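You operate a simulated robot arm through the tools that you are given. There is no shell and no other tool.

You run a simulated robot arm. Do the job below in one go: nothing can be reset, and whatever is moved stays where it is left.

TASK
Grease the green block's top plate and close the grease tub again.
Fine: lay the tub's blue lid on the cart, take the grease with the blue brush and put the brush back; the block stays where it stands. Set down upright: blue brush. A coat counts when it lies all over at full strength: go over it till it gets no stronger.
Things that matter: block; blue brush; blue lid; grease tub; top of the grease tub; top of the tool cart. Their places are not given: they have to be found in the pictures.

It is judged by the outcome, as a careful person would: the job done as asked, and still so three seconds after it is handed in. It fails if anything else is knocked over, pushed out of place, dropped, spilled or broken. A push-on lid holds only when it is set on centred and level and pressed home; a screw cap is set on level and turned clockwise until tight.

THE ROBOT
A 7-joint arm with a two-finger parallel gripper, fixed in place. Base frame: the origin is at the foot of the arm, x ahead of it, y to its left, z up; the work surface is at about z = 920. Lengths are in mm, angles in degrees, forces in N, time in s.
With the tool pointing down near the work surface it reaches from about 240 to 680 mm from the base axis. Its first joint turns from -66.0 to 66.0 degrees. Payload 2.4 kg.
The tool frame sits at the grasp point between the pads (the TCP): z along the fingers, y along the line on which they close. The tips reach 30 mm beyond it. The gripper opens to 94 mm. The fingers are 28 mm wide and 10 mm thick; the gripper's body (50 by 96 mm) begins 55 mm behind the TCP.
Orientation is that of the tool frame in the base frame, as a unit quaternion [x, y, z, w]. With the fingers straight down and closing along the base's y, the tool's x points along the base's -x, its y along +y and its z along -z.

THE INTERFACE
- The arm moves only by the tool send_rows. Its arguments are lists of equal length, an entry for each row: "offset": the shift along the tool's x, y, z in units of 300 mm (1.0 is 300 mm), a list of three; "turn": the turn, a rotation vector about the tool's x, y, z in units of 120 degrees (1.0 is 120 degrees), a list of three; "hand": the closure in counts, from 0 (fully open) to 255 (shut). In form: {"offset": [[dx, dy, dz], ...], "turn": [[wx, wy, wz], ...], "hand": [hand, ...]}. A call has 1 to 20 rows; each row is the pose to reach, as a shift and turn from the pose commanded when the call began, along the tool's axes at that moment. A call with a number of a shift or a turn outside -1 to 1 is refused whole. A row lasts 0.2 s, in which the tool goes at most 50 mm and 8.6 degrees; a call with a longer step from one row to the next is refused whole, and so is a gripper value outside its range. Where a pose cannot be reached the arm comes as near as it can. A force on the tool above 40 N (or 10 N above the force at the start of the call, whichever is more), or a blocked arm, ends the call early, and 0.2 s more pass. The fingers move at their own pace (about 153 mm/s each) and stop on an object; they squeeze with about 26 N. The grip force told is the motor's: it shows also when the fingers shut on nothing. Time passes only in rows, and 0.2 s behind the last, so rows that repeat a pose let the fingers close. The reply holds the time, the measured pose of the TCP, the force on the tool along the base axes, the opening and the grip force, in the units named above and with some noise, with the torque about the TCP (base axes, N m) and any sound that the robot's microphone picked up, and new pictures: "pictures" is both (left out), scene, wrist or none.
- Cameras (640 x 400 px; columns grow to the right, rows downward): "scene" is fixed at [23.5, 465.3, 1457.4]; the picture's right is [-0.84, -0.54, 0.00], its down [-0.29, 0.45, -0.84] and it looks along [0.45, -0.71, -0.54] (base axes); focal length 252 px, centre (320, 200). "wrist" rides on the gripper at [76, 14, -103] in the tool frame; the picture's right is [-0.18, 0.98, 0.00], its down [-0.75, -0.14, -0.64] and it looks along [-0.63, -0.12, 0.77] (tool axes); focal length 243 px, centre (320, 200).
- locate(camera, pixels): for up to 12 pixels [column, row] of the newest picture of that camera ("zoom" is the newest enlarged one), the place [x, y, z] in the base frame of the surface seen there, good to about 2 mm, but the place of the scene camera against the robot may be out by one fixed shift of up to 18 mm in any direction. No time passes.
- enlarge(camera, box): a new picture of the part [left, top, right, bottom] of that camera's present view, enlarged. No time passes.
- hand_in(): hands the job in; it is judged then, once.

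Open the gripper and draw the arm clear of the work before you hand the job in, unless the task says otherwise.

The tools are called as a command line: name --argument value ..., lists and objects as JSON in quotes. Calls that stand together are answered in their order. send_rows: Moves the arm, as the interface text tells. Its arguments: {"type":"object","properties":{"offset":{"type":"array","items":{"type":"array","items":{"type":"number"}}},"turn":{"type":"array","items":{"type":"array","items":{"type":"number"}}},"hand":{"type":"array","items":{"type":"number"}},"pictures":{"type":"string","enum":["both","scene","wrist","none"]}},"required":["offset","turn","hand"]} The other tools are called the same way: locate (camera, pixels) gives the place of the surface under pixels of a picture; enlarge (camera, box) takes an enlarged picture of a part of a camera's view; hand_in () hands the job in.

At the start:

```text
t: 0.0
eef_pos: [377.7, 166.3, 1319.7]
tcp_rot: [0.0, 1.0, 0.001, 0.001]
wrist_force: [0.3, -0.1, 0.5]
moment: [0.03, 0.0, 0.0]
opening: 94.0
grip_force: 0.1
```

scene: 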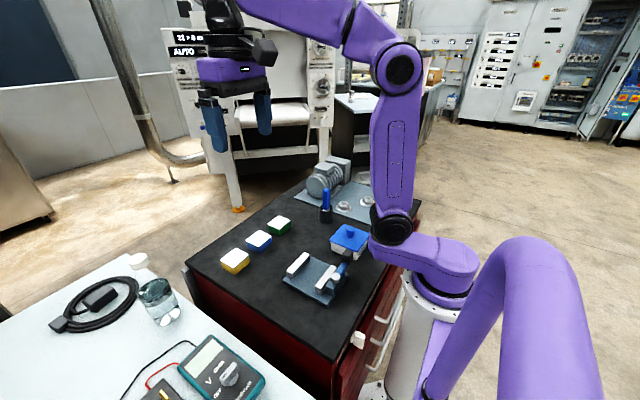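
wrist: 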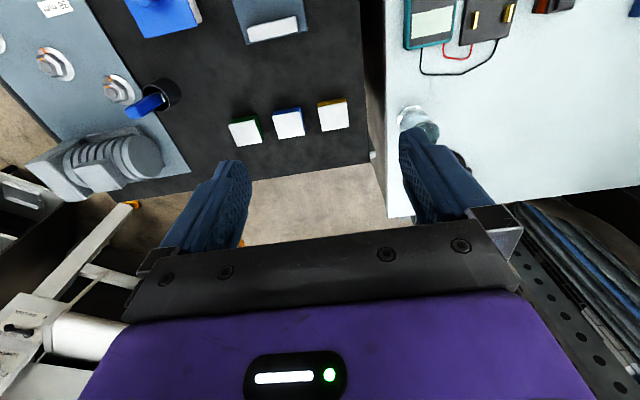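

The scene shows the cart with three blocks (yellow ~(235,262), blue ~(258,240), green ~(279,226)), a brush in a cup ~(326,205), a tub with a blue lid ~(350,240) and a fixture ~(315,278). I'll enlarge both views first.

enlarge --camera "scene" --box '[200, 140, 440, 320]'

enlarge --camera "wrist" --box '[0, 0, 400, 200]'

```text
2.22 times, centred on (320, 230) of scene
```

zoom: 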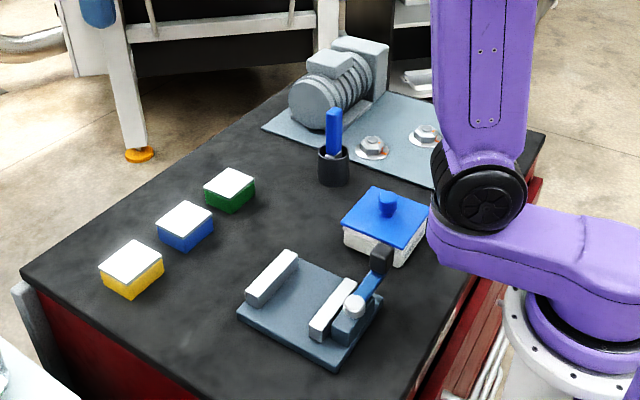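

```text
1.60 times, centred on (200, 100) of wrist
```

zoom: 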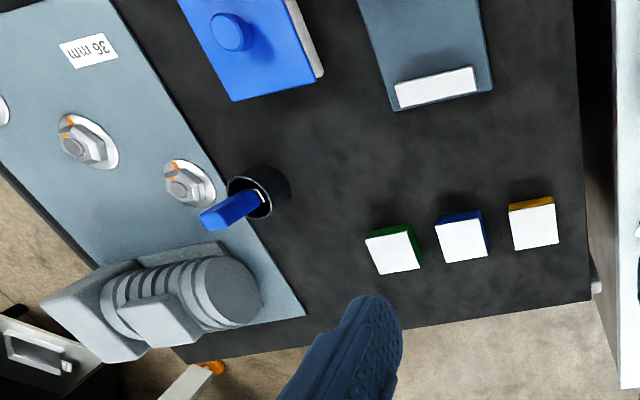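

I'll locate key points in the zoom of the wrist view: knob, lid corners, brush handle, holder rim, block tops.

locate --camera "zoom" --pixels '[[231, 33], [234, 100], [318, 78], [393, 249], [368, 236], [408, 228], [420, 268], [378, 274], [462, 240], [533, 228], [225, 212], [260, 192]]'

locate --camera "scene" --pixels '[[350, 232], [330, 246], [368, 235], [341, 225], [359, 250], [279, 222], [326, 192], [326, 208], [326, 218], [325, 290], [298, 263], [345, 281]]'

```text
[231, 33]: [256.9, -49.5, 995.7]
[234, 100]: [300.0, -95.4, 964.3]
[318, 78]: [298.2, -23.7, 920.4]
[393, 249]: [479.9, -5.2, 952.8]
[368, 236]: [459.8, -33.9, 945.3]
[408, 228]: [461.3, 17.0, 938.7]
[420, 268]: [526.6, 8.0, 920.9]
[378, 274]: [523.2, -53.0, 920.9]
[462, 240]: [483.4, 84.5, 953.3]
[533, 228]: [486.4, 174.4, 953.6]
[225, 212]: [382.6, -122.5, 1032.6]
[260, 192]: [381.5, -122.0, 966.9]
```

```text
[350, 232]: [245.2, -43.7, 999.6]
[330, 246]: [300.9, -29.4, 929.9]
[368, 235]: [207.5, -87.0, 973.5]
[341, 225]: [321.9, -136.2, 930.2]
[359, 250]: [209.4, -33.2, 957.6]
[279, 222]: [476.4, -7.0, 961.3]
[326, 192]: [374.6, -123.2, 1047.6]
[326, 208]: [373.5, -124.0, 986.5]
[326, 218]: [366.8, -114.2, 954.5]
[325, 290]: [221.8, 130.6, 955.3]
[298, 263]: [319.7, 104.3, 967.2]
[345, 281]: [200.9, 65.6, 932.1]
```

The lid's knob is near (257,-50,996), the brush handle near (382,-122,1033), and the green block's top near (480,-5,953). I move the arm to a yawed viewpoint (camera on the +y side) to look closely at the tub.

send_rows --offset '[[0.033, -0.024, 0.047], [0.067, -0.048, 0.094], [0.1, -0.072, 0.142], [0.133, -0.096, 0.189], [0.167, -0.12, 0.236], [0.2, -0.143, 0.283], [0.233, -0.167, 0.331], [0.267, -0.191, 0.378], [0.3, -0.215, 0.425], [0.333, -0.239, 0.472], [0.367, -0.263, 0.52], [0.4, -0.287, 0.567]]' --turn '[[0, 0, 0.0625], [0, 0, 0.125], [0, 0, 0.1875], [0, 0, 0.25], [0, 0, 0.3125], [0, 0, 0.375], [0, 0, 0.4375], [0, 0, 0.5], [0, 0, 0.5625], [0, 0, 0.625], [0, 0, 0.6875], [0, 0, 0.75]]' --hand '[0, 0, 0, 0, 0, 0, 0, 0, 0, 0, 0, 0]'

```text
t: 2.6
eef_pos: [257.9, 80.8, 1148.7]
tcp_rot: [0.708, 0.706, 0.001, 0.0]
wrist_force: [0.6, 0.9, -0.3]
moment: [-0.03, 0.0, -0.03]
opening: 93.9
grip_force: 0.1
```

scene: 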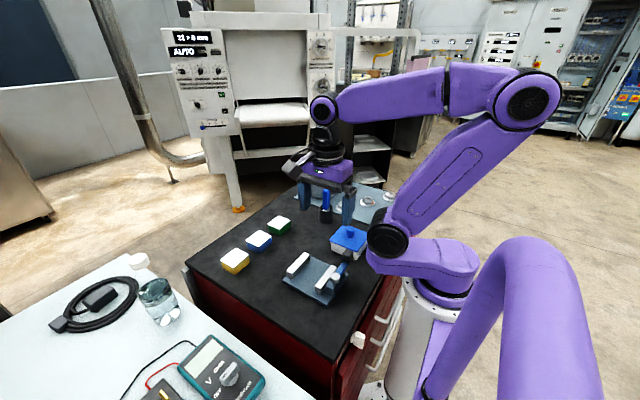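
wrist: 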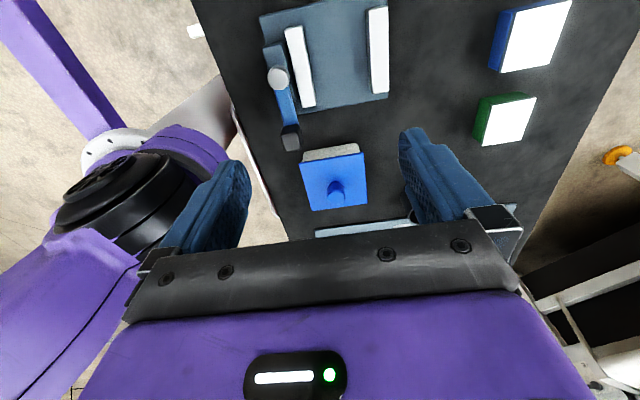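

The tub is visible at (335,185) in the wrist view. I enlarge that and locate edges.

enlarge --camera "wrist" --box '[260, 110, 420, 230]'

locate --camera "wrist" --pixels '[[301, 162], [364, 154], [309, 209], [366, 203], [334, 187], [306, 157], [356, 147], [505, 118], [483, 97], [535, 98], [475, 143], [523, 143]]'

```text
3.33 times, centred on (340, 170) of wrist
```

zoom: 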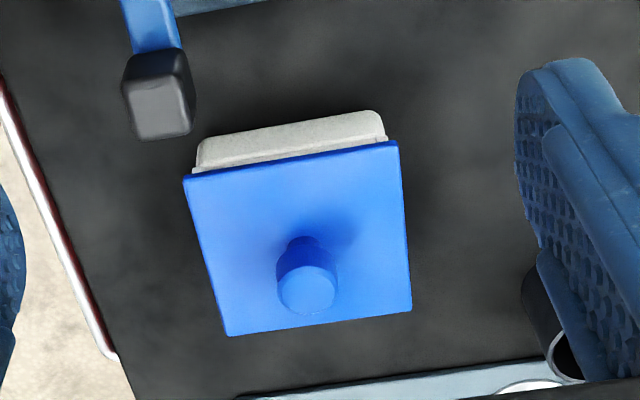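

```text
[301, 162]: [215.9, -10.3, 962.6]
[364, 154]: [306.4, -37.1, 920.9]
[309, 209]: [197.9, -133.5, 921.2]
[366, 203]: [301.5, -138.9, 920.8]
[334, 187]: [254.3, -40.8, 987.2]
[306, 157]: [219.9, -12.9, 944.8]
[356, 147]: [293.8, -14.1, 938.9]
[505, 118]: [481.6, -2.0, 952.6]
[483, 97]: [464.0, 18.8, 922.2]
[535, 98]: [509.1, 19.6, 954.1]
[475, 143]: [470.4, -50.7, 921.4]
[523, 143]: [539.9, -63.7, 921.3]
```

I locate the lid's corners and knob on the zoomed picture (slightly inside the edges).

locate --camera "zoom" --pixels '[[188, 179], [394, 146], [231, 332], [408, 305], [307, 290], [280, 285], [335, 283], [305, 268], [307, 312], [300, 238], [205, 148], [380, 120]]'

```text
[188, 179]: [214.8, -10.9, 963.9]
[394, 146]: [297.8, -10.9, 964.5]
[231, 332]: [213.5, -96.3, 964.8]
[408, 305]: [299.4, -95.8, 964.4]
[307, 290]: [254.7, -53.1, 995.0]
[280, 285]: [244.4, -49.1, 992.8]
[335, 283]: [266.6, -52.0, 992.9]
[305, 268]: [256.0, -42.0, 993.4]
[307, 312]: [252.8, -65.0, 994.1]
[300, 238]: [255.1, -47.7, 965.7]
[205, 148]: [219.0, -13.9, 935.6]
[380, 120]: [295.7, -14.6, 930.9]
```

Lid is ~87 mm square, centred (256.5,-53.5), top z≈964.5, knob Ø~24 up to z≈995. Next I view the brush holder more closely.

send_rows --offset '[[-0.062, 0.076, 0.025], [-0.123, 0.153, 0.05], [-0.185, 0.229, 0.075], [-0.247, 0.305, 0.099], [-0.308, 0.382, 0.124], [-0.37, 0.458, 0.149]]' --turn '[[0, 0, 0], [0, 0, 0], [0, 0, 0], [0, 0, 0], [0, 0, 0], [0, 0, 0]]' --hand '[0, 0, 0, 0, 0, 0]'

```text
t: 4.0
eef_pos: [393.8, -30.1, 1104.0]
tcp_rot: [0.707, 0.707, 0.001, 0.0]
wrist_force: [0.5, 0.6, -0.3]
moment: [0.02, -0.02, -0.03]
opening: 94.1
grip_force: 0.0
```

scene: 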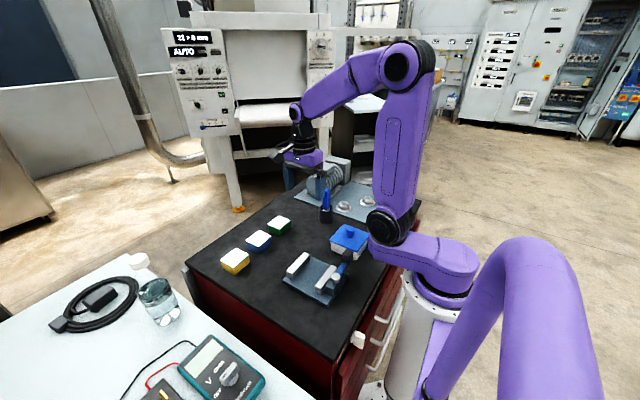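
wrist: 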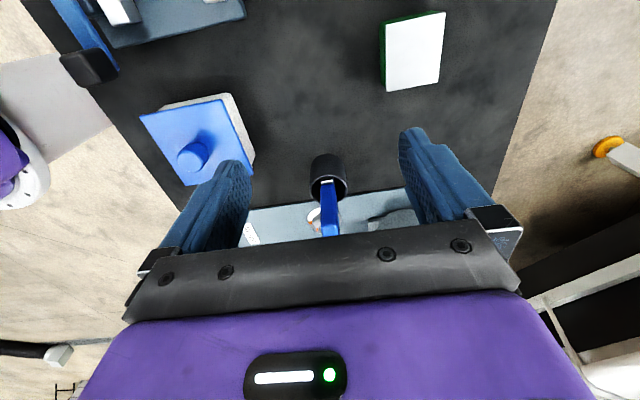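

The holder is at (328,175) with the handle at (330,210) in the wrist view. Enlarging it and the green block.

enlarge --camera "wrist" --box '[270, 140, 390, 240]'

locate --camera "wrist" --pixels '[[414, 50], [388, 26], [444, 14], [390, 89], [437, 78], [324, 188], [330, 232], [320, 232], [338, 232], [328, 166], [313, 190], [345, 187]]'

```text
4.00 times, centred on (330, 190) of wrist
```

zoom: 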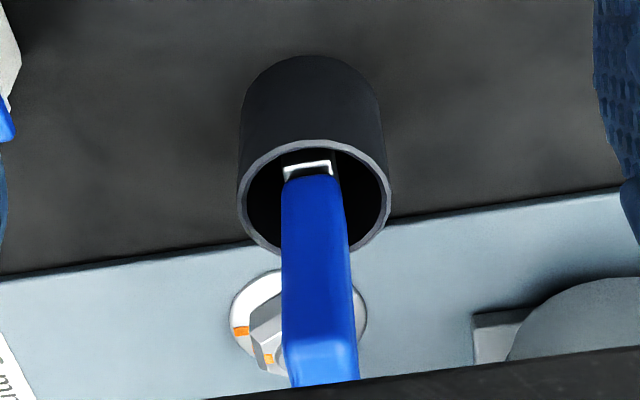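

```text
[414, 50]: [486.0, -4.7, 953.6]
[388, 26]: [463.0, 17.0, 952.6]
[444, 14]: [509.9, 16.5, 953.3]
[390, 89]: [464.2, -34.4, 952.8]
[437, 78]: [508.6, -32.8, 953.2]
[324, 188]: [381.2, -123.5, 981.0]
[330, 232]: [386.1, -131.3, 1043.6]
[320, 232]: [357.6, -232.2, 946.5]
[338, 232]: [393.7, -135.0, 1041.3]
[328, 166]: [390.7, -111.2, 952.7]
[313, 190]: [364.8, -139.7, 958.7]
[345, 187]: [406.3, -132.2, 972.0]
```

I locate detailed points on the brush handle and the holder rim.

locate --camera "zoom" --pixels '[[308, 172], [286, 185], [337, 182], [284, 260], [345, 258], [318, 260], [290, 348], [352, 342], [322, 360], [238, 200], [388, 195], [310, 143]]'

locate --camera "zoom" --pixels '[[312, 60], [245, 120], [378, 115], [295, 380], [352, 375], [320, 385], [300, 185], [320, 220], [318, 300], [320, 330]]'

```text
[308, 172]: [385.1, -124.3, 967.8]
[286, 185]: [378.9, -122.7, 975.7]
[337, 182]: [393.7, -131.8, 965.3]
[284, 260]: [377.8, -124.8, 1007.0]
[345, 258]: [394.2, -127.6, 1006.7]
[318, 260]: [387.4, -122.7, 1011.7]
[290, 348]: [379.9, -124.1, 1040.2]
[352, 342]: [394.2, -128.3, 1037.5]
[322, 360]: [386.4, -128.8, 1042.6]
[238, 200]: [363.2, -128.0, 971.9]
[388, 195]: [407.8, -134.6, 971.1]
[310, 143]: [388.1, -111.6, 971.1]
```

```text
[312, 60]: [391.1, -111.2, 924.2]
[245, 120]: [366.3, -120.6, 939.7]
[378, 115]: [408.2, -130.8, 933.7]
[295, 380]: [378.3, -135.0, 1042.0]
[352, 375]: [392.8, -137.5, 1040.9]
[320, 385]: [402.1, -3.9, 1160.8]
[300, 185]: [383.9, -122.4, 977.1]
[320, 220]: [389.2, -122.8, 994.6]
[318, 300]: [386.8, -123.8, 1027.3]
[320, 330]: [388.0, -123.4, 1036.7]
```

Handle: x 378–394, top z≈1042, centre ≈(386,-131), ferrule just at the rim (z≈971). Before taking the lid off, I check the vise extents and free cart area for the lid in the scene picture.

enlarge --camera "scene" --box '[220, 190, 400, 310]'

```text
3.33 times, centred on (310, 250) of scene
```

zoom: 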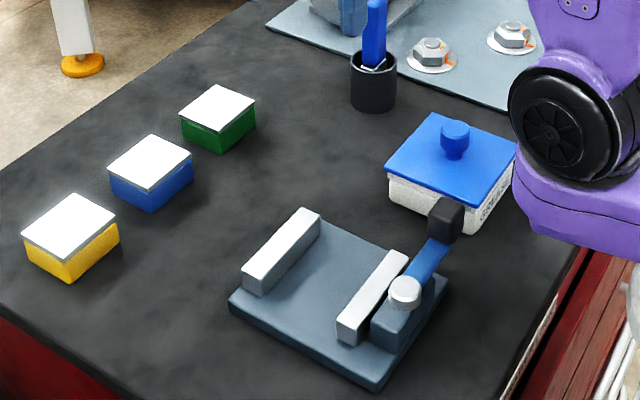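

Locating vise corners, lever end, block edges and cart spots in this zoom.

locate --camera "zoom" --pixels '[[232, 300], [370, 375], [446, 285], [318, 222], [446, 200], [446, 228], [435, 210], [300, 213], [245, 285], [218, 103], [250, 150], [330, 150]]'

locate --camera "zoom" --pixels '[[455, 125], [452, 115], [392, 172], [432, 115], [373, 5], [376, 65], [150, 205], [250, 250], [375, 108], [395, 200], [475, 228], [200, 300]]'

```text
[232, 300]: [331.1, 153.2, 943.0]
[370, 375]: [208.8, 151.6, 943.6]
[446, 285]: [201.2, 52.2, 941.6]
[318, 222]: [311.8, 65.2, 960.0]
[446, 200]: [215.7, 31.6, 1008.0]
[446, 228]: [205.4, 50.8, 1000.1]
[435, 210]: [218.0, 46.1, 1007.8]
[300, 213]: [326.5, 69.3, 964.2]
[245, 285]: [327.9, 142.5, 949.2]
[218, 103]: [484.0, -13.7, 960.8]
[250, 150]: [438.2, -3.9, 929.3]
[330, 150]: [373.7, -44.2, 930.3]
```

```text
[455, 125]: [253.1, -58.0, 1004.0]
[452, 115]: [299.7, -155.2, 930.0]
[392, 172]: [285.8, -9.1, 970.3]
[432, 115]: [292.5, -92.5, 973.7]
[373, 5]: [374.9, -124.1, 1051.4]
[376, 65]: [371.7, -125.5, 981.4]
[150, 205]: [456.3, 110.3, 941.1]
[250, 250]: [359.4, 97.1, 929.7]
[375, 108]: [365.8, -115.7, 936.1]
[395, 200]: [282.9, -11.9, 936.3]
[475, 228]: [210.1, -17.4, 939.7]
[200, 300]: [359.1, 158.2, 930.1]
```

The spot around (392,40) between the vise (x≤337) and the blocks (x≥460) is free for the lid. I move above the knob at (256,-53.5), tips still ~35 mm above it, and partly close.

send_rows --offset '[[-0.015, -0.093, 0.03], [-0.03, -0.185, 0.06], [-0.045, -0.278, 0.09], [-0.061, -0.37, 0.12], [-0.0757, -0.463, 0.15], [-0.0757, -0.463, 0.15]]' --turn '[[0, 0, 0], [0, 0, 0], [0, 0, 0], [0, 0, 0], [0, 0, 0], [0, 0, 0]]' --hand '[0, 0, 40, 92, 92, 92]'

```text
t: 5.4
eef_pos: [254.8, -52.9, 1058.7]
tcp_rot: [0.706, 0.708, 0.001, 0.0]
wrist_force: [-0.3, -0.1, 0.0]
moment: [0.03, 0.01, -0.01]
opening: 60.2
grip_force: 0.0
```

scene: 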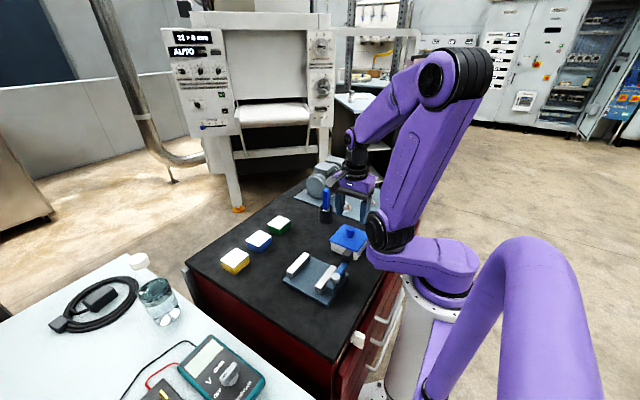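
wrist: 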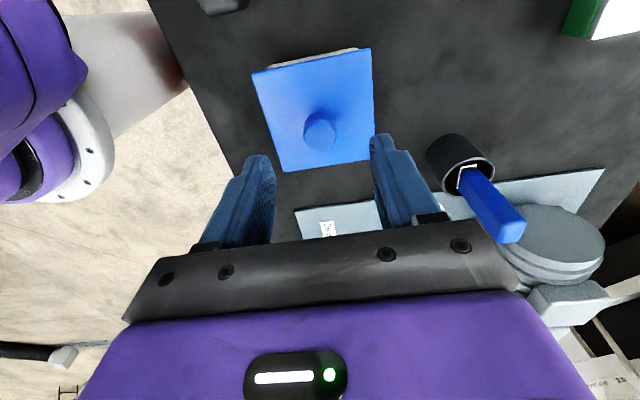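

The knob is at (320,131) between the fingers. I locate it again from close by.

enlarge --camera "wrist" --box '[240, 30, 400, 190]'

locate --camera "wrist" --pixels '[[320, 131], [306, 131], [334, 131], [320, 116], [320, 146], [255, 76], [369, 52], [282, 169], [370, 158]]'

```text
2.50 times, centred on (320, 110) of wrist
```

zoom: 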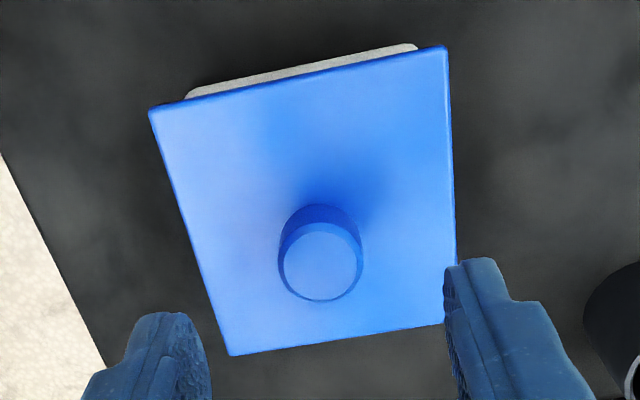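

```text
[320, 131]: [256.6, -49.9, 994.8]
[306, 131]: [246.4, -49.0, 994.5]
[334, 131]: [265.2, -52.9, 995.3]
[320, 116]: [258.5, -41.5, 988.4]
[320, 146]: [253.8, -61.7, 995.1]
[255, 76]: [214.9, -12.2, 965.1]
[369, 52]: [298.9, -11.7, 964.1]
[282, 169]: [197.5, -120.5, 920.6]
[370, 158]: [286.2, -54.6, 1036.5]
```

Knob centre ≈(256,-53), matching the tool's position. I descend 59 mm so the tips straddle the knob and narrow the fingers to ~34 mm without touching.

send_rows --offset '[[0, 0, 0.065], [0, 0, 0.13], [0, 0, 0.17], [0, 0, 0.197], [0, 0, 0.197], [0, 0, 0.197]]' --turn '[[0, 0, 0], [0, 0, 0], [0, 0, 0], [0, 0, 0], [0, 0, 0], [0, 0, 0]]' --hand '[92, 92, 120, 163, 163, 163]'

```text
t: 6.8
eef_pos: [255.0, -51.8, 1000.6]
tcp_rot: [0.706, 0.708, 0.001, 0.0]
wrist_force: [1.2, -0.1, -0.1]
moment: [0.03, 0.0, 0.02]
opening: 33.8
grip_force: 0.0
```

scene: 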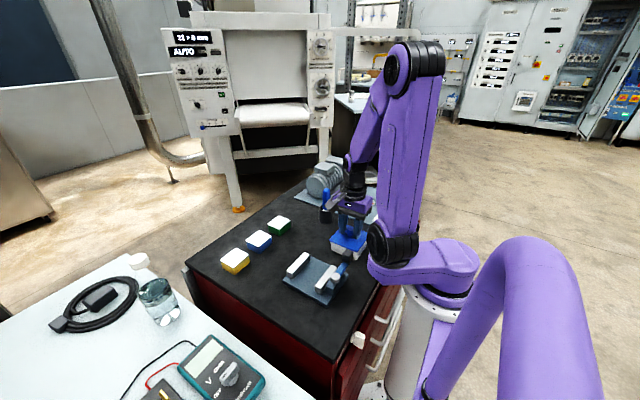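
wrist: 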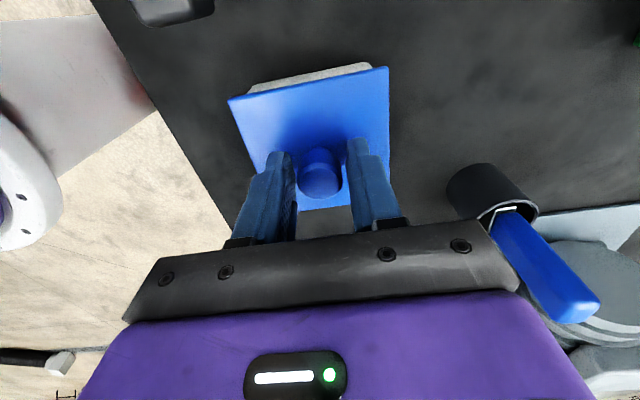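

The fingers straddle the knob at (320,175). I enlarge to check centring before closing.

enlarge --camera "wrist" --box '[240, 110, 400, 230]'

```text
3.33 times, centred on (320, 170) of wrist
```

zoom: 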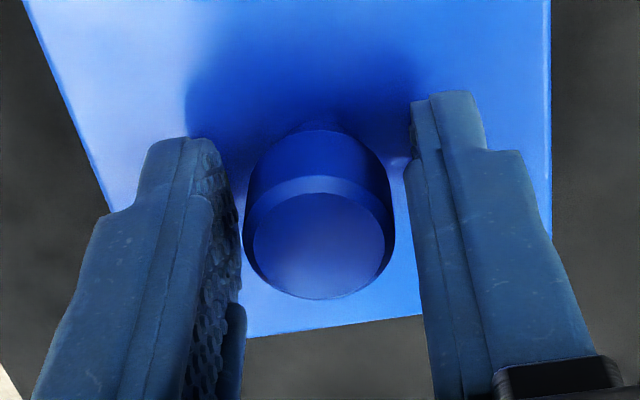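

The knob is centred between the pads (column ~320 = the TCP's). I close the hand on the knob in place.

send_rows --offset '[[0, 0, 0], [0, 0, 0], [0, 0, 0], [0, 0, 0], [0, 0, 0]]' --turn '[[0, 0, 0], [0, 0, 0], [0, 0, 0], [0, 0, 0], [0, 0, 0]]' --hand '[180, 195, 210, 255, 255]' --pictures "wrist"

```text
t: 8.0
eef_pos: [254.9, -52.8, 1000.5]
tcp_rot: [0.707, 0.707, 0.001, 0.0]
wrist_force: [-0.4, -0.7, 1.8]
moment: [0.05, 0.04, -0.01]
opening: 24.9
grip_force: 26.6
```

wrist: 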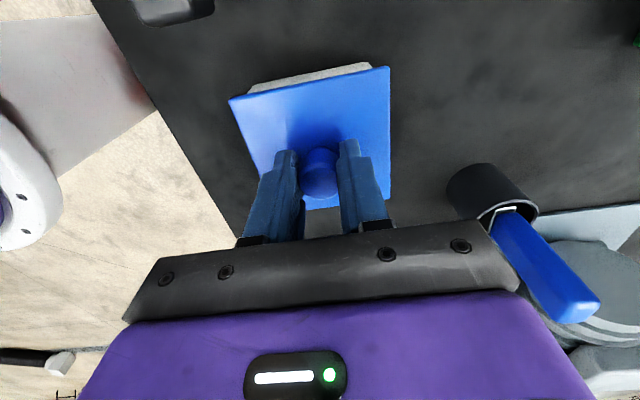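

Gripped at 24.9 mm with negligible side force. I lift slowly straight up by 24 mm and watch the force.

send_rows --offset '[[0, 0, -0.005], [0, 0, -0.01], [0, 0, -0.015], [0, 0, -0.02], [0, 0, -0.03], [0, 0, -0.04], [0, 0, -0.055], [0, 0, -0.08]]' --turn '[[0, 0, 0], [0, 0, 0], [0, 0, 0], [0, 0, 0], [0, 0, 0], [0, 0, 0], [0, 0, 0], [0, 0, 0]]' --hand '[255, 255, 255, 255, 255, 255, 255, 255]'

```text
t: 9.8
eef_pos: [255.7, -51.4, 1023.4]
tcp_rot: [0.708, 0.706, 0.001, -0.001]
wrist_force: [0.8, 0.2, 0.6]
moment: [0.0, -0.01, 0.01]
opening: 24.7
grip_force: 26.2
```

scene: 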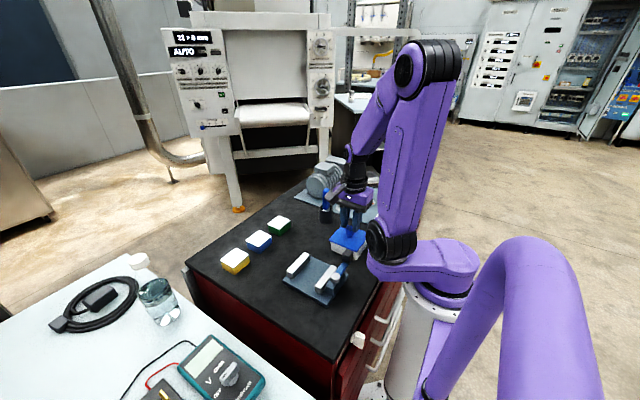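
wrist: 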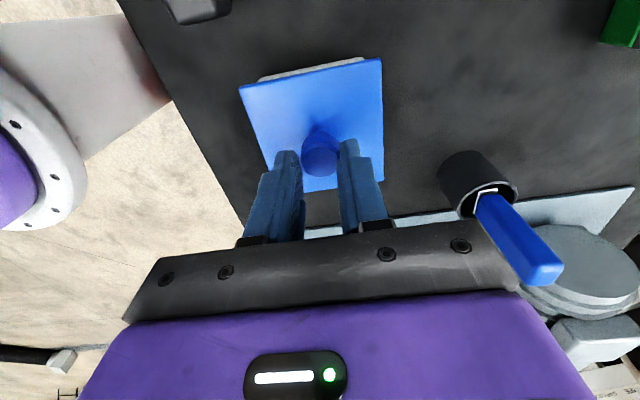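

The knob moved relative to the fingers (now at (320,155), lid smaller): the fingers slipped up the knob and the lid is still on. I check the lid's height and attitude.

enlarge --camera "wrist" --box '[220, 40, 400, 200]'

locate --camera "wrist" --pixels '[[244, 88], [379, 62], [272, 155], [382, 150], [320, 110], [320, 155], [262, 78], [358, 60]]'

```text
2.50 times, centred on (310, 120) of wrist
```

zoom: 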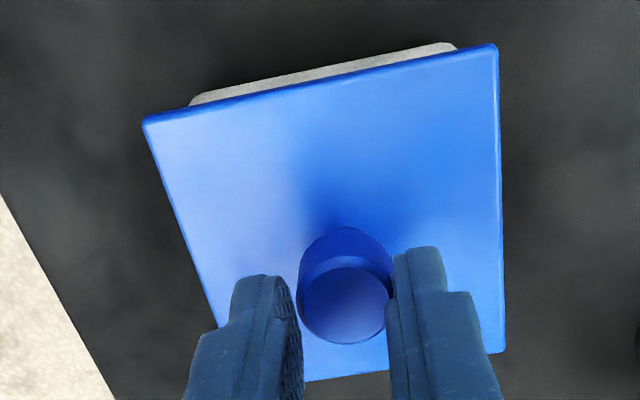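

```text
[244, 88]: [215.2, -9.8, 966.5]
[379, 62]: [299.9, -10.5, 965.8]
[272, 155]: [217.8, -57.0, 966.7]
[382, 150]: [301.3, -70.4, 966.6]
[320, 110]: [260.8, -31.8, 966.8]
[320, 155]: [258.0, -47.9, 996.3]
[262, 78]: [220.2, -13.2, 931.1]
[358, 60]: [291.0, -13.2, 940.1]
```

The lid seems still seated (maybe ~1–2 mm higher). I open to ~34 mm, go back down a bit lower than before, and re-grip fully.

send_rows --offset '[[0, 0, 0], [0, 0, 0], [0, 0, 0.04], [0, 0, 0.085], [0, 0, 0.085], [0, 0, 0.085], [0, 0, 0.085], [0, 0, 0.085], [0, 0, 0.085]]' --turn '[[0, 0, 0], [0, 0, 0], [0, 0, 0], [0, 0, 0], [0, 0, 0], [0, 0, 0], [0, 0, 0], [0, 0, 0], [0, 0, 0]]' --hand '[163, 163, 163, 163, 163, 200, 255, 255, 255]' --pictures "wrist"

```text
t: 11.8
eef_pos: [254.7, -52.0, 998.3]
tcp_rot: [0.708, 0.707, 0.001, -0.001]
wrist_force: [0.5, -1.3, 2.0]
moment: [-0.09, 0.14, -0.04]
opening: 24.5
grip_force: 25.8
```

wrist: 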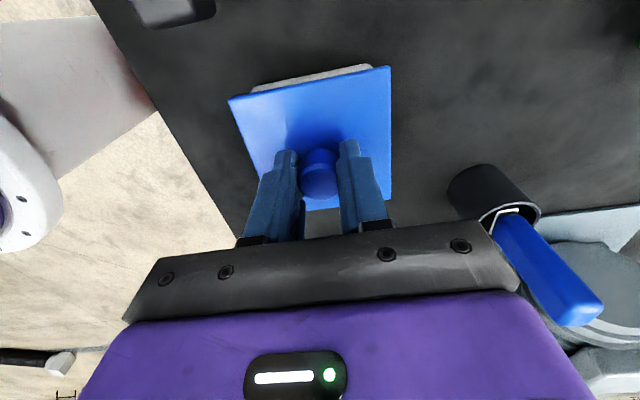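

Re-gripped at z≈998. Now a short 2 mm pull to read the force.

send_rows --offset '[[0, 0, -0.003], [0, 0, -0.007]]' --turn '[[0, 0, 0], [0, 0, 0]]' --hand '[255, 255]' --pictures "none"

```text
t: 12.4
eef_pos: [255.4, -51.8, 1001.5]
tcp_rot: [0.707, 0.707, 0.001, -0.001]
wrist_force: [1.0, 0.0, -1.1]
moment: [0.04, -0.02, 0.01]
opening: 24.6
grip_force: 26.2
```

The force is near zero. I lift another 4 mm and look at the picture.

send_rows --offset '[[0, 0, -0.007], [0, 0, -0.013]]' --turn '[[0, 0, 0], [0, 0, 0]]' --hand '[255, 255]' --pictures "both"

enlarge --camera "scene" --box '[290, 190, 410, 280]'

enlarge --camera "wrist" --box '[210, 40, 410, 220]'

```text
t: 13.0
eef_pos: [256.0, -52.2, 1004.2]
tcp_rot: [0.707, 0.707, 0.001, 0.0]
wrist_force: [-0.1, -0.1, -1.3]
moment: [-0.01, 0.0, -0.01]
opening: 24.5
grip_force: 25.7
```

scene: 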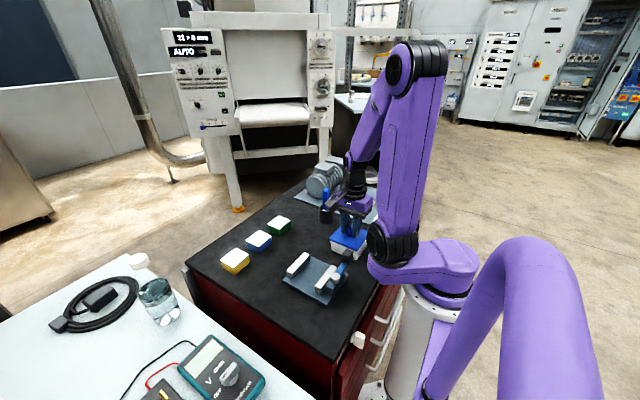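
wrist: 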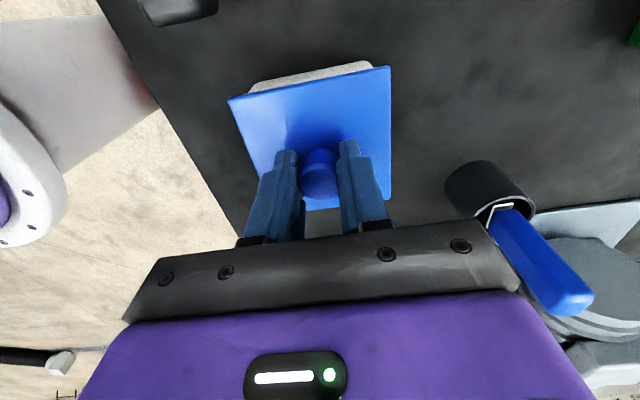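

```text
4.44 times, centred on (350, 235) of scene
```

zoom: 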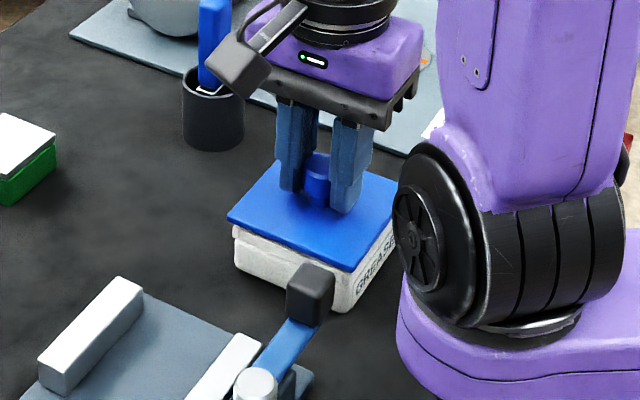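

```text
2.22 times, centred on (310, 130) of wrist
```

zoom: 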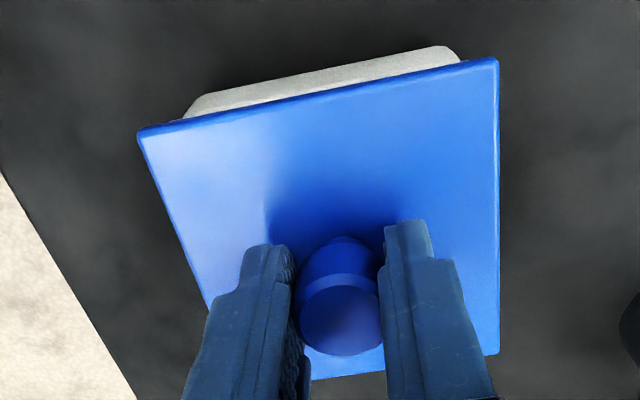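

The lid now moves with the fingers (same picture position, force only -1.3 N), so it has come free. I lift it 55 mm more and check that the tub stays.

send_rows --offset '[[0, 0, -0.02], [0, 0, -0.05], [0, 0, -0.09], [0, 0, -0.13], [0, 0, -0.18]]' --turn '[[0, 0, 0], [0, 0, 0], [0, 0, 0], [0, 0, 0], [0, 0, 0]]' --hand '[255, 255, 255, 255, 255]' --pictures "both"

enlarge --camera "scene" --box '[290, 180, 410, 270]'

```text
t: 14.2
eef_pos: [255.5, -53.1, 1058.6]
tcp_rot: [0.707, 0.707, 0.001, 0.0]
wrist_force: [-0.1, -0.1, -0.1]
moment: [0.0, -0.02, 0.0]
opening: 24.8
grip_force: 26.5
```

scene: 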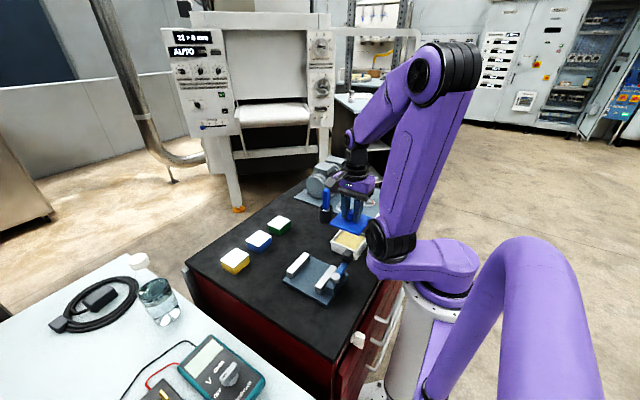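
wrist: 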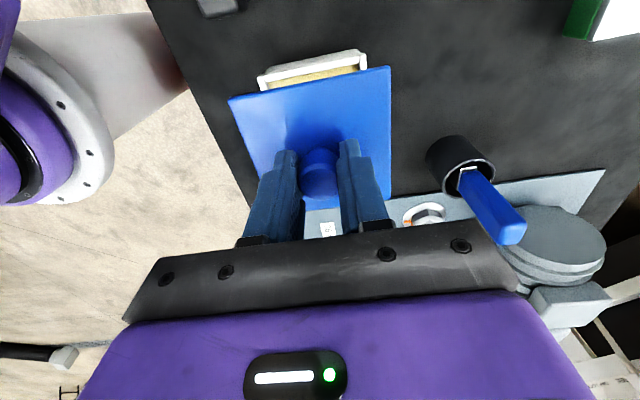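

```text
4.44 times, centred on (350, 225) of scene
```

zoom: 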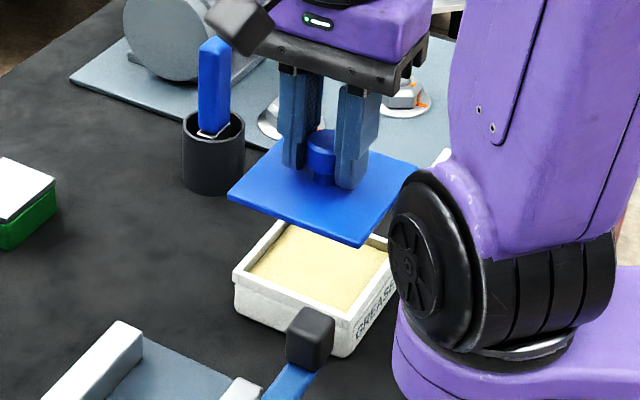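

The lid is off and level; the tub with yellow grease stays put. I carry the lid over the free spot (392,40) and lower it to ~15 mm above contact.

send_rows --offset '[[0.062, 0.09, 0], [0.125, 0.181, 0], [0.187, 0.272, 0], [0.25, 0.362, 0], [0.312, 0.453, 0], [0.312, 0.453, 0.07], [0.312, 0.453, 0.14], [0.312, 0.453, 0.21], [0.312, 0.453, 0.27]]' --turn '[[0, 0, 0], [0, 0, 0], [0, 0, 0], [0, 0, 0], [0, 0, 0], [0, 0, 0], [0, 0, 0], [0, 0, 0], [0, 0, 0]]' --hand '[255, 255, 255, 255, 255, 255, 255, 255, 255]' --pictures "both"

enlarge --camera "scene" --box '[230, 180, 390, 290]'

```text
t: 16.2
eef_pos: [391.4, 41.5, 978.2]
tcp_rot: [0.708, 0.706, 0.001, 0.0]
wrist_force: [-0.9, -0.5, -0.3]
moment: [0.03, 0.03, -0.01]
opening: 24.8
grip_force: 26.3
```

scene: 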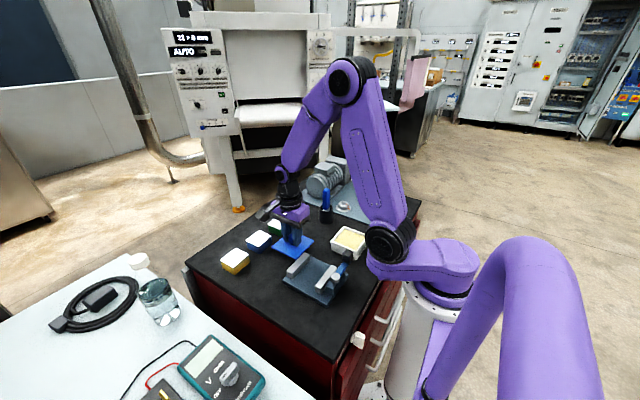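
wrist: 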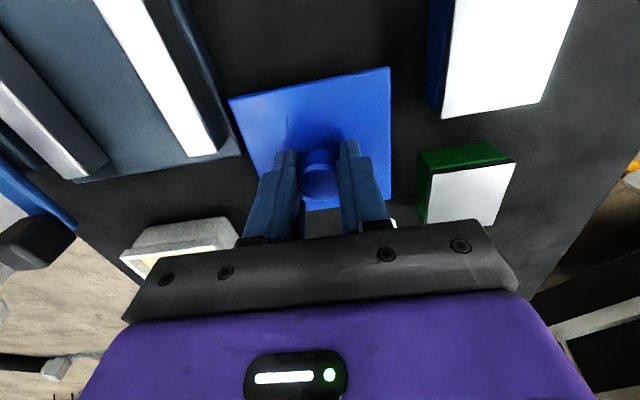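

```text
3.64 times, centred on (310, 235) of scene
```

zoom: 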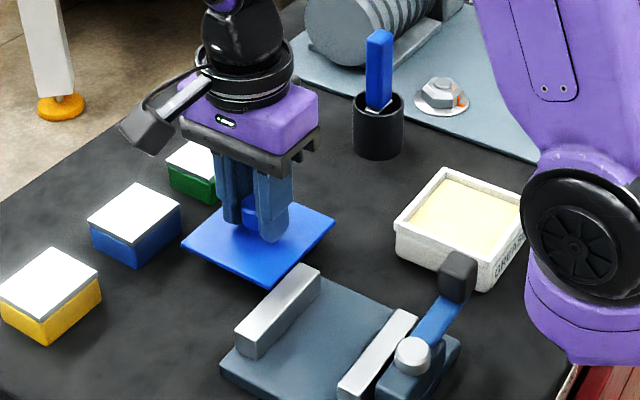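

The lid hovers clear of the vise and blocks. I lower it in small steps looking for touch-down.

send_rows --offset '[[0, 0, 0.01], [0, 0, 0.02], [0, 0, 0.03], [0, 0, 0.037]]' --turn '[[0, 0, 0], [0, 0, 0], [0, 0, 0], [0, 0, 0]]' --hand '[255, 255, 255, 255]' --pictures "none"

```text
t: 17.2
eef_pos: [391.1, 42.0, 967.1]
tcp_rot: [0.707, 0.707, 0.0, 0.0]
wrist_force: [-0.7, -0.3, -0.1]
moment: [0.01, 0.02, -0.01]
opening: 24.5
grip_force: 26.2
```

No contact at z≈967. I go on down in 1.5–2 mm steps.

send_rows --offset '[[0, 0, 0.006], [0, 0, 0.012]]' --turn '[[0, 0, 0], [0, 0, 0]]' --hand '[255, 255]' --pictures "none"

enlarge --camera "scene" --box '[260, 210, 330, 260]'

```text
t: 17.8
eef_pos: [391.1, 39.8, 963.6]
tcp_rot: [0.708, 0.707, 0.001, 0.0]
wrist_force: [1.0, -1.2, -0.9]
moment: [-0.01, -0.04, 0.04]
opening: 25.0
grip_force: 26.1
```

```text
8.00 times, centred on (295, 235) of scene
```

zoom: 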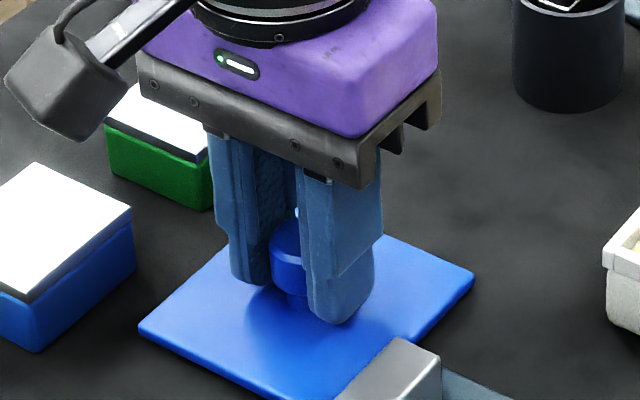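

Still no contact; the lid edge is close to the cart. Continue down.

send_rows --offset '[[0, 0, 0.005], [0, 0, 0.01]]' --turn '[[0, 0, 0], [0, 0, 0]]' --hand '[255, 255]' --pictures "none"

```text
t: 18.4
eef_pos: [389.9, 41.5, 960.8]
tcp_rot: [0.707, 0.707, 0.001, 0.0]
wrist_force: [-5.2, -1.1, 22.0]
moment: [-0.04, 0.18, 0.02]
opening: 24.8
grip_force: 25.8
```

Touch-down (22 N). I relieve by ~1 mm, open the fingers and rise 60 mm.

send_rows --offset '[[0, 0, -0.004], [0, 0, -0.004], [0, 0, -0.004], [0, 0, -0.004], [0, 0, -0.06], [0, 0, -0.13], [0, 0, -0.2]]' --turn '[[0, 0, 0], [0, 0, 0], [0, 0, 0], [0, 0, 0], [0, 0, 0], [0, 0, 0], [0, 0, 0]]' --hand '[255, 150, 130, 130, 130, 130, 130]' --pictures "both"

enlarge --camera "wrist" --box '[220, 40, 420, 180]'

```text
t: 20.0
eef_pos: [392.3, 42.1, 1020.2]
tcp_rot: [0.708, 0.707, 0.001, -0.001]
wrist_force: [0.3, -0.4, 0.6]
moment: [0.0, 0.0, -0.01]
opening: 46.1
grip_force: 0.0
```

scene: 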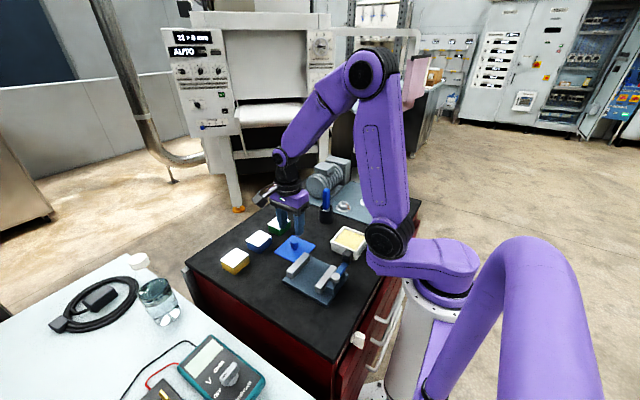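
wrist: 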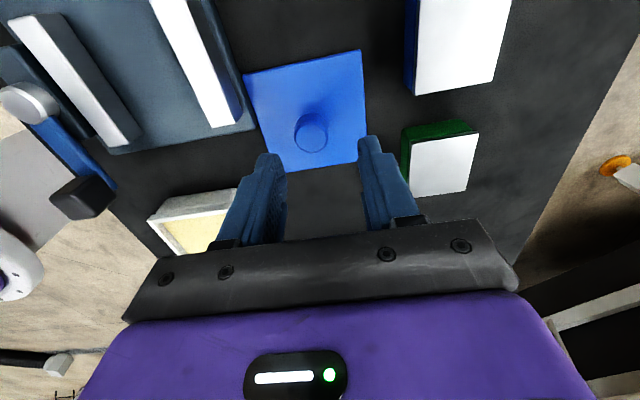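

```text
2.86 times, centred on (320, 110) of wrist
```

zoom: 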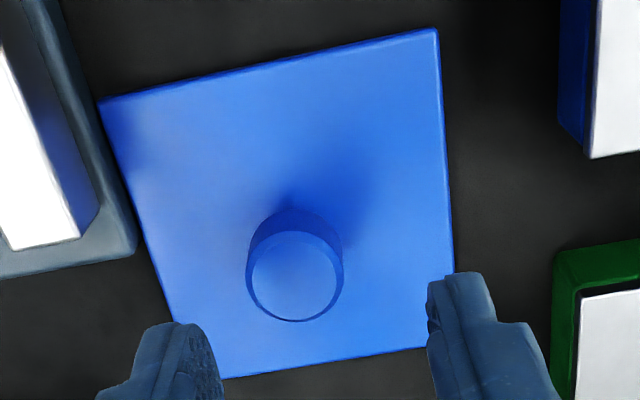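

The lid lies on the cart. I locate its corners, the knob and the vise edge.

locate --camera "zoom" --pixels '[[104, 104], [434, 33], [173, 315], [450, 268], [228, 372], [294, 276], [250, 276], [340, 272], [290, 316], [130, 240], [124, 215], [290, 236]]'

```text
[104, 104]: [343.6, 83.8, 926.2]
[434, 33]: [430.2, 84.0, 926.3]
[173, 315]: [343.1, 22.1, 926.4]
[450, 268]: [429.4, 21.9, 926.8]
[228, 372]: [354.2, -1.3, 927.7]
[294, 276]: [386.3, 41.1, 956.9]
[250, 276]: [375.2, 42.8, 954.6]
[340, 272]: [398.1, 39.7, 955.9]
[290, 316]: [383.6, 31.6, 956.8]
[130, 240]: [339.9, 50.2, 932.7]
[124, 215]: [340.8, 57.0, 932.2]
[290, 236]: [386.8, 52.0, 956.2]
```

The lid rests level on the cart (x 343–430, y -2–84, clear of the vise edge at 340 and of the blocks). Next I rise and move above the brush handle to see it from close.

send_rows --offset '[[0, 0, -0.115], [0, 0, -0.231], [-0.14, -0.005, -0.231], [-0.28, -0.01, -0.231], [-0.42, -0.015, -0.231], [-0.57, -0.02, -0.231], [-0.57, -0.02, -0.231]]' --turn '[[0, 0, 0], [0, 0, 0], [0, 0, 0], [0, 0, 0], [0, 0, 0], [0, 0, 0], [0, 0, 0]]' --hand '[130, 130, 92, 92, 92, 92, 92]' --pictures "both"

enlarge --camera "wrist" --box '[240, 80, 400, 200]'

```text
t: 21.6
eef_pos: [384.0, -130.9, 1090.9]
tcp_rot: [0.707, 0.708, 0.001, -0.001]
wrist_force: [-0.2, 0.3, 0.0]
moment: [-0.05, -0.01, 0.0]
opening: 60.1
grip_force: 0.1
```

scene: 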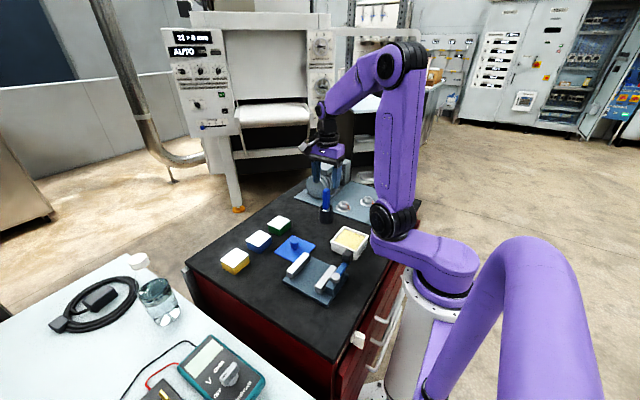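
wrist: 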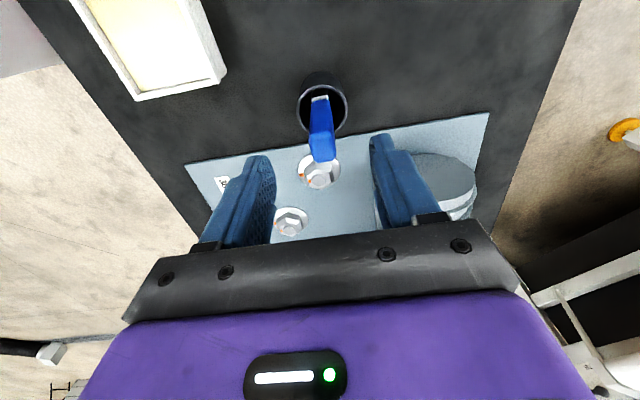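

```text
3.33 times, centred on (320, 140) of wrist
```

zoom: 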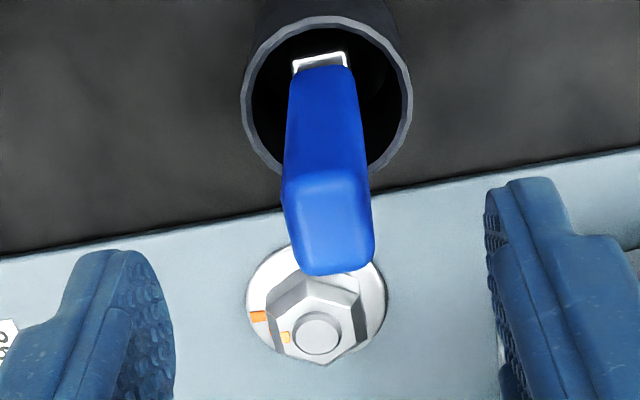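

The handle's top face spans zoom (283–373,175–272). I locate its corners and the holder's rim.

locate --camera "zoom" --pixels '[[287, 182], [366, 177], [300, 268], [369, 260], [330, 220], [325, 185], [245, 100], [408, 98], [328, 20], [265, 150], [392, 145], [318, 60]]'

```text
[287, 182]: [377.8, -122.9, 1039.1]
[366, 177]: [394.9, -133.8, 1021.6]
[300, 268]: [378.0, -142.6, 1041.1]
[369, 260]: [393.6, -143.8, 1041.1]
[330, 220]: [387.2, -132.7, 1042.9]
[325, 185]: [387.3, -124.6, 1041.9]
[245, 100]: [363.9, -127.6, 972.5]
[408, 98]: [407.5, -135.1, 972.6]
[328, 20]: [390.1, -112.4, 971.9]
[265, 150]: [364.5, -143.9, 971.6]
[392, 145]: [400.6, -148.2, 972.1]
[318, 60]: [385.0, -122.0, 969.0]
```

Handle centre ≈(386.5,-133), ~17×20 mm, yawed about -4°. I shift slightly, turn 4°, descend to z≈1012 (tips ~10 mm above the rim), and narrow the fingers to ~30 mm.

send_rows --offset '[[-0.0067, 0.005, 0.0], [-0.0067, 0.005, 0.087], [-0.0067, 0.005, 0.174], [-0.0067, 0.005, 0.23], [-0.0067, 0.005, 0.26], [-0.0067, 0.005, 0.26], [-0.0067, 0.005, 0.26]]' --turn '[[0, 0, 0.033], [0, 0, 0.033], [0, 0, 0.033], [0, 0, 0.033], [0, 0, 0.033], [0, 0, 0.033], [0, 0, 0.033]]' --hand '[92, 92, 92, 92, 130, 174, 174]' --pictures "both"

enlarge --camera "wrist" --box '[240, 100, 400, 220]'

```text
t: 23.2
eef_pos: [386.5, -131.3, 1011.4]
tcp_rot: [0.731, 0.682, 0.001, 0.0]
wrist_force: [0.0, 0.3, -0.1]
moment: [0.0, 0.03, 0.03]
opening: 29.7
grip_force: 0.0
```

scene: 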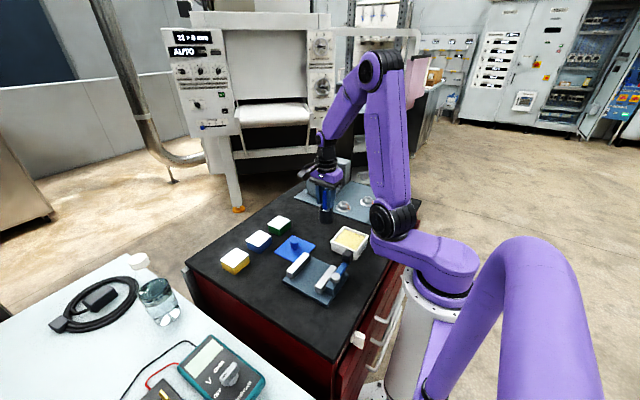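
wrist: 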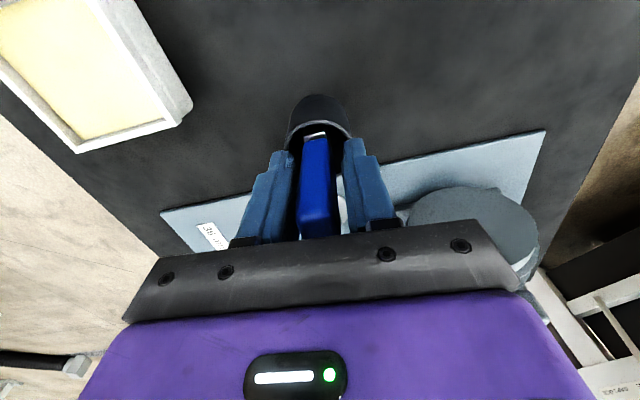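

```text
3.33 times, centred on (320, 160) of wrist
```

zoom: 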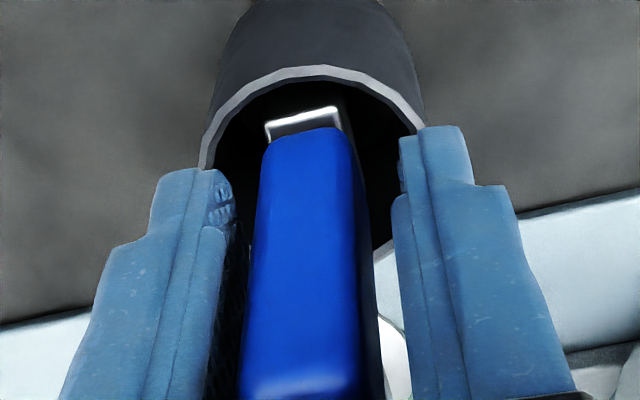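

The handle sits between the pads. I close slowly on it.

send_rows --offset '[[0, 0, 0], [0, 0, 0], [0, 0, 0], [0, 0, 0], [0, 0, 0], [0, 0, 0]]' --turn '[[0, 0, 0], [0, 0, 0], [0, 0, 0], [0, 0, 0], [0, 0, 0], [0, 0, 0]]' --hand '[186, 194, 202, 210, 255, 255]' --pictures "wrist"

enlarge --camera "wrist" --box '[240, 100, 400, 220]'

```text
t: 24.6
eef_pos: [386.5, -131.9, 1011.4]
tcp_rot: [0.731, 0.682, 0.001, -0.001]
wrist_force: [0.7, -0.3, 0.8]
moment: [0.01, -0.05, -0.01]
opening: 21.3
grip_force: 26.1
```

wrist: 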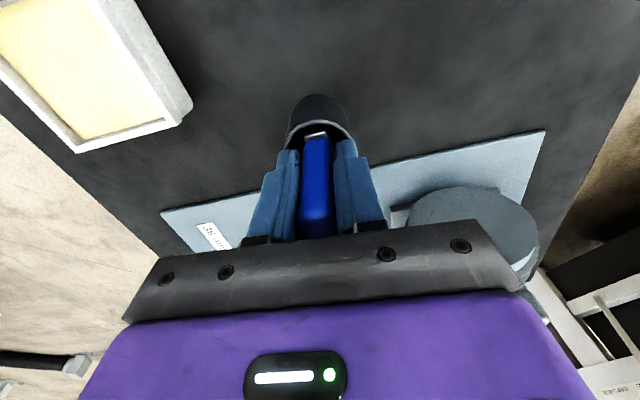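

```text
3.33 times, centred on (320, 160) of wrist
```

zoom: 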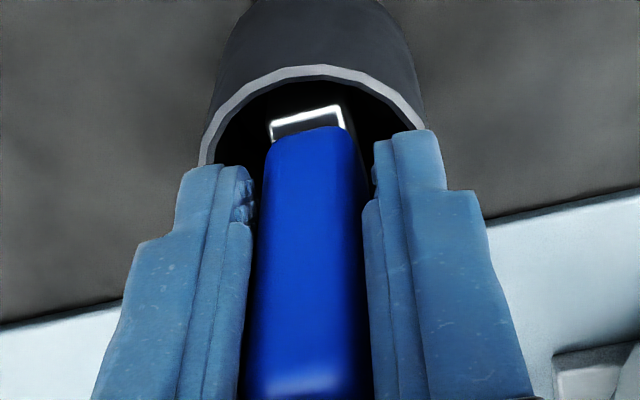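

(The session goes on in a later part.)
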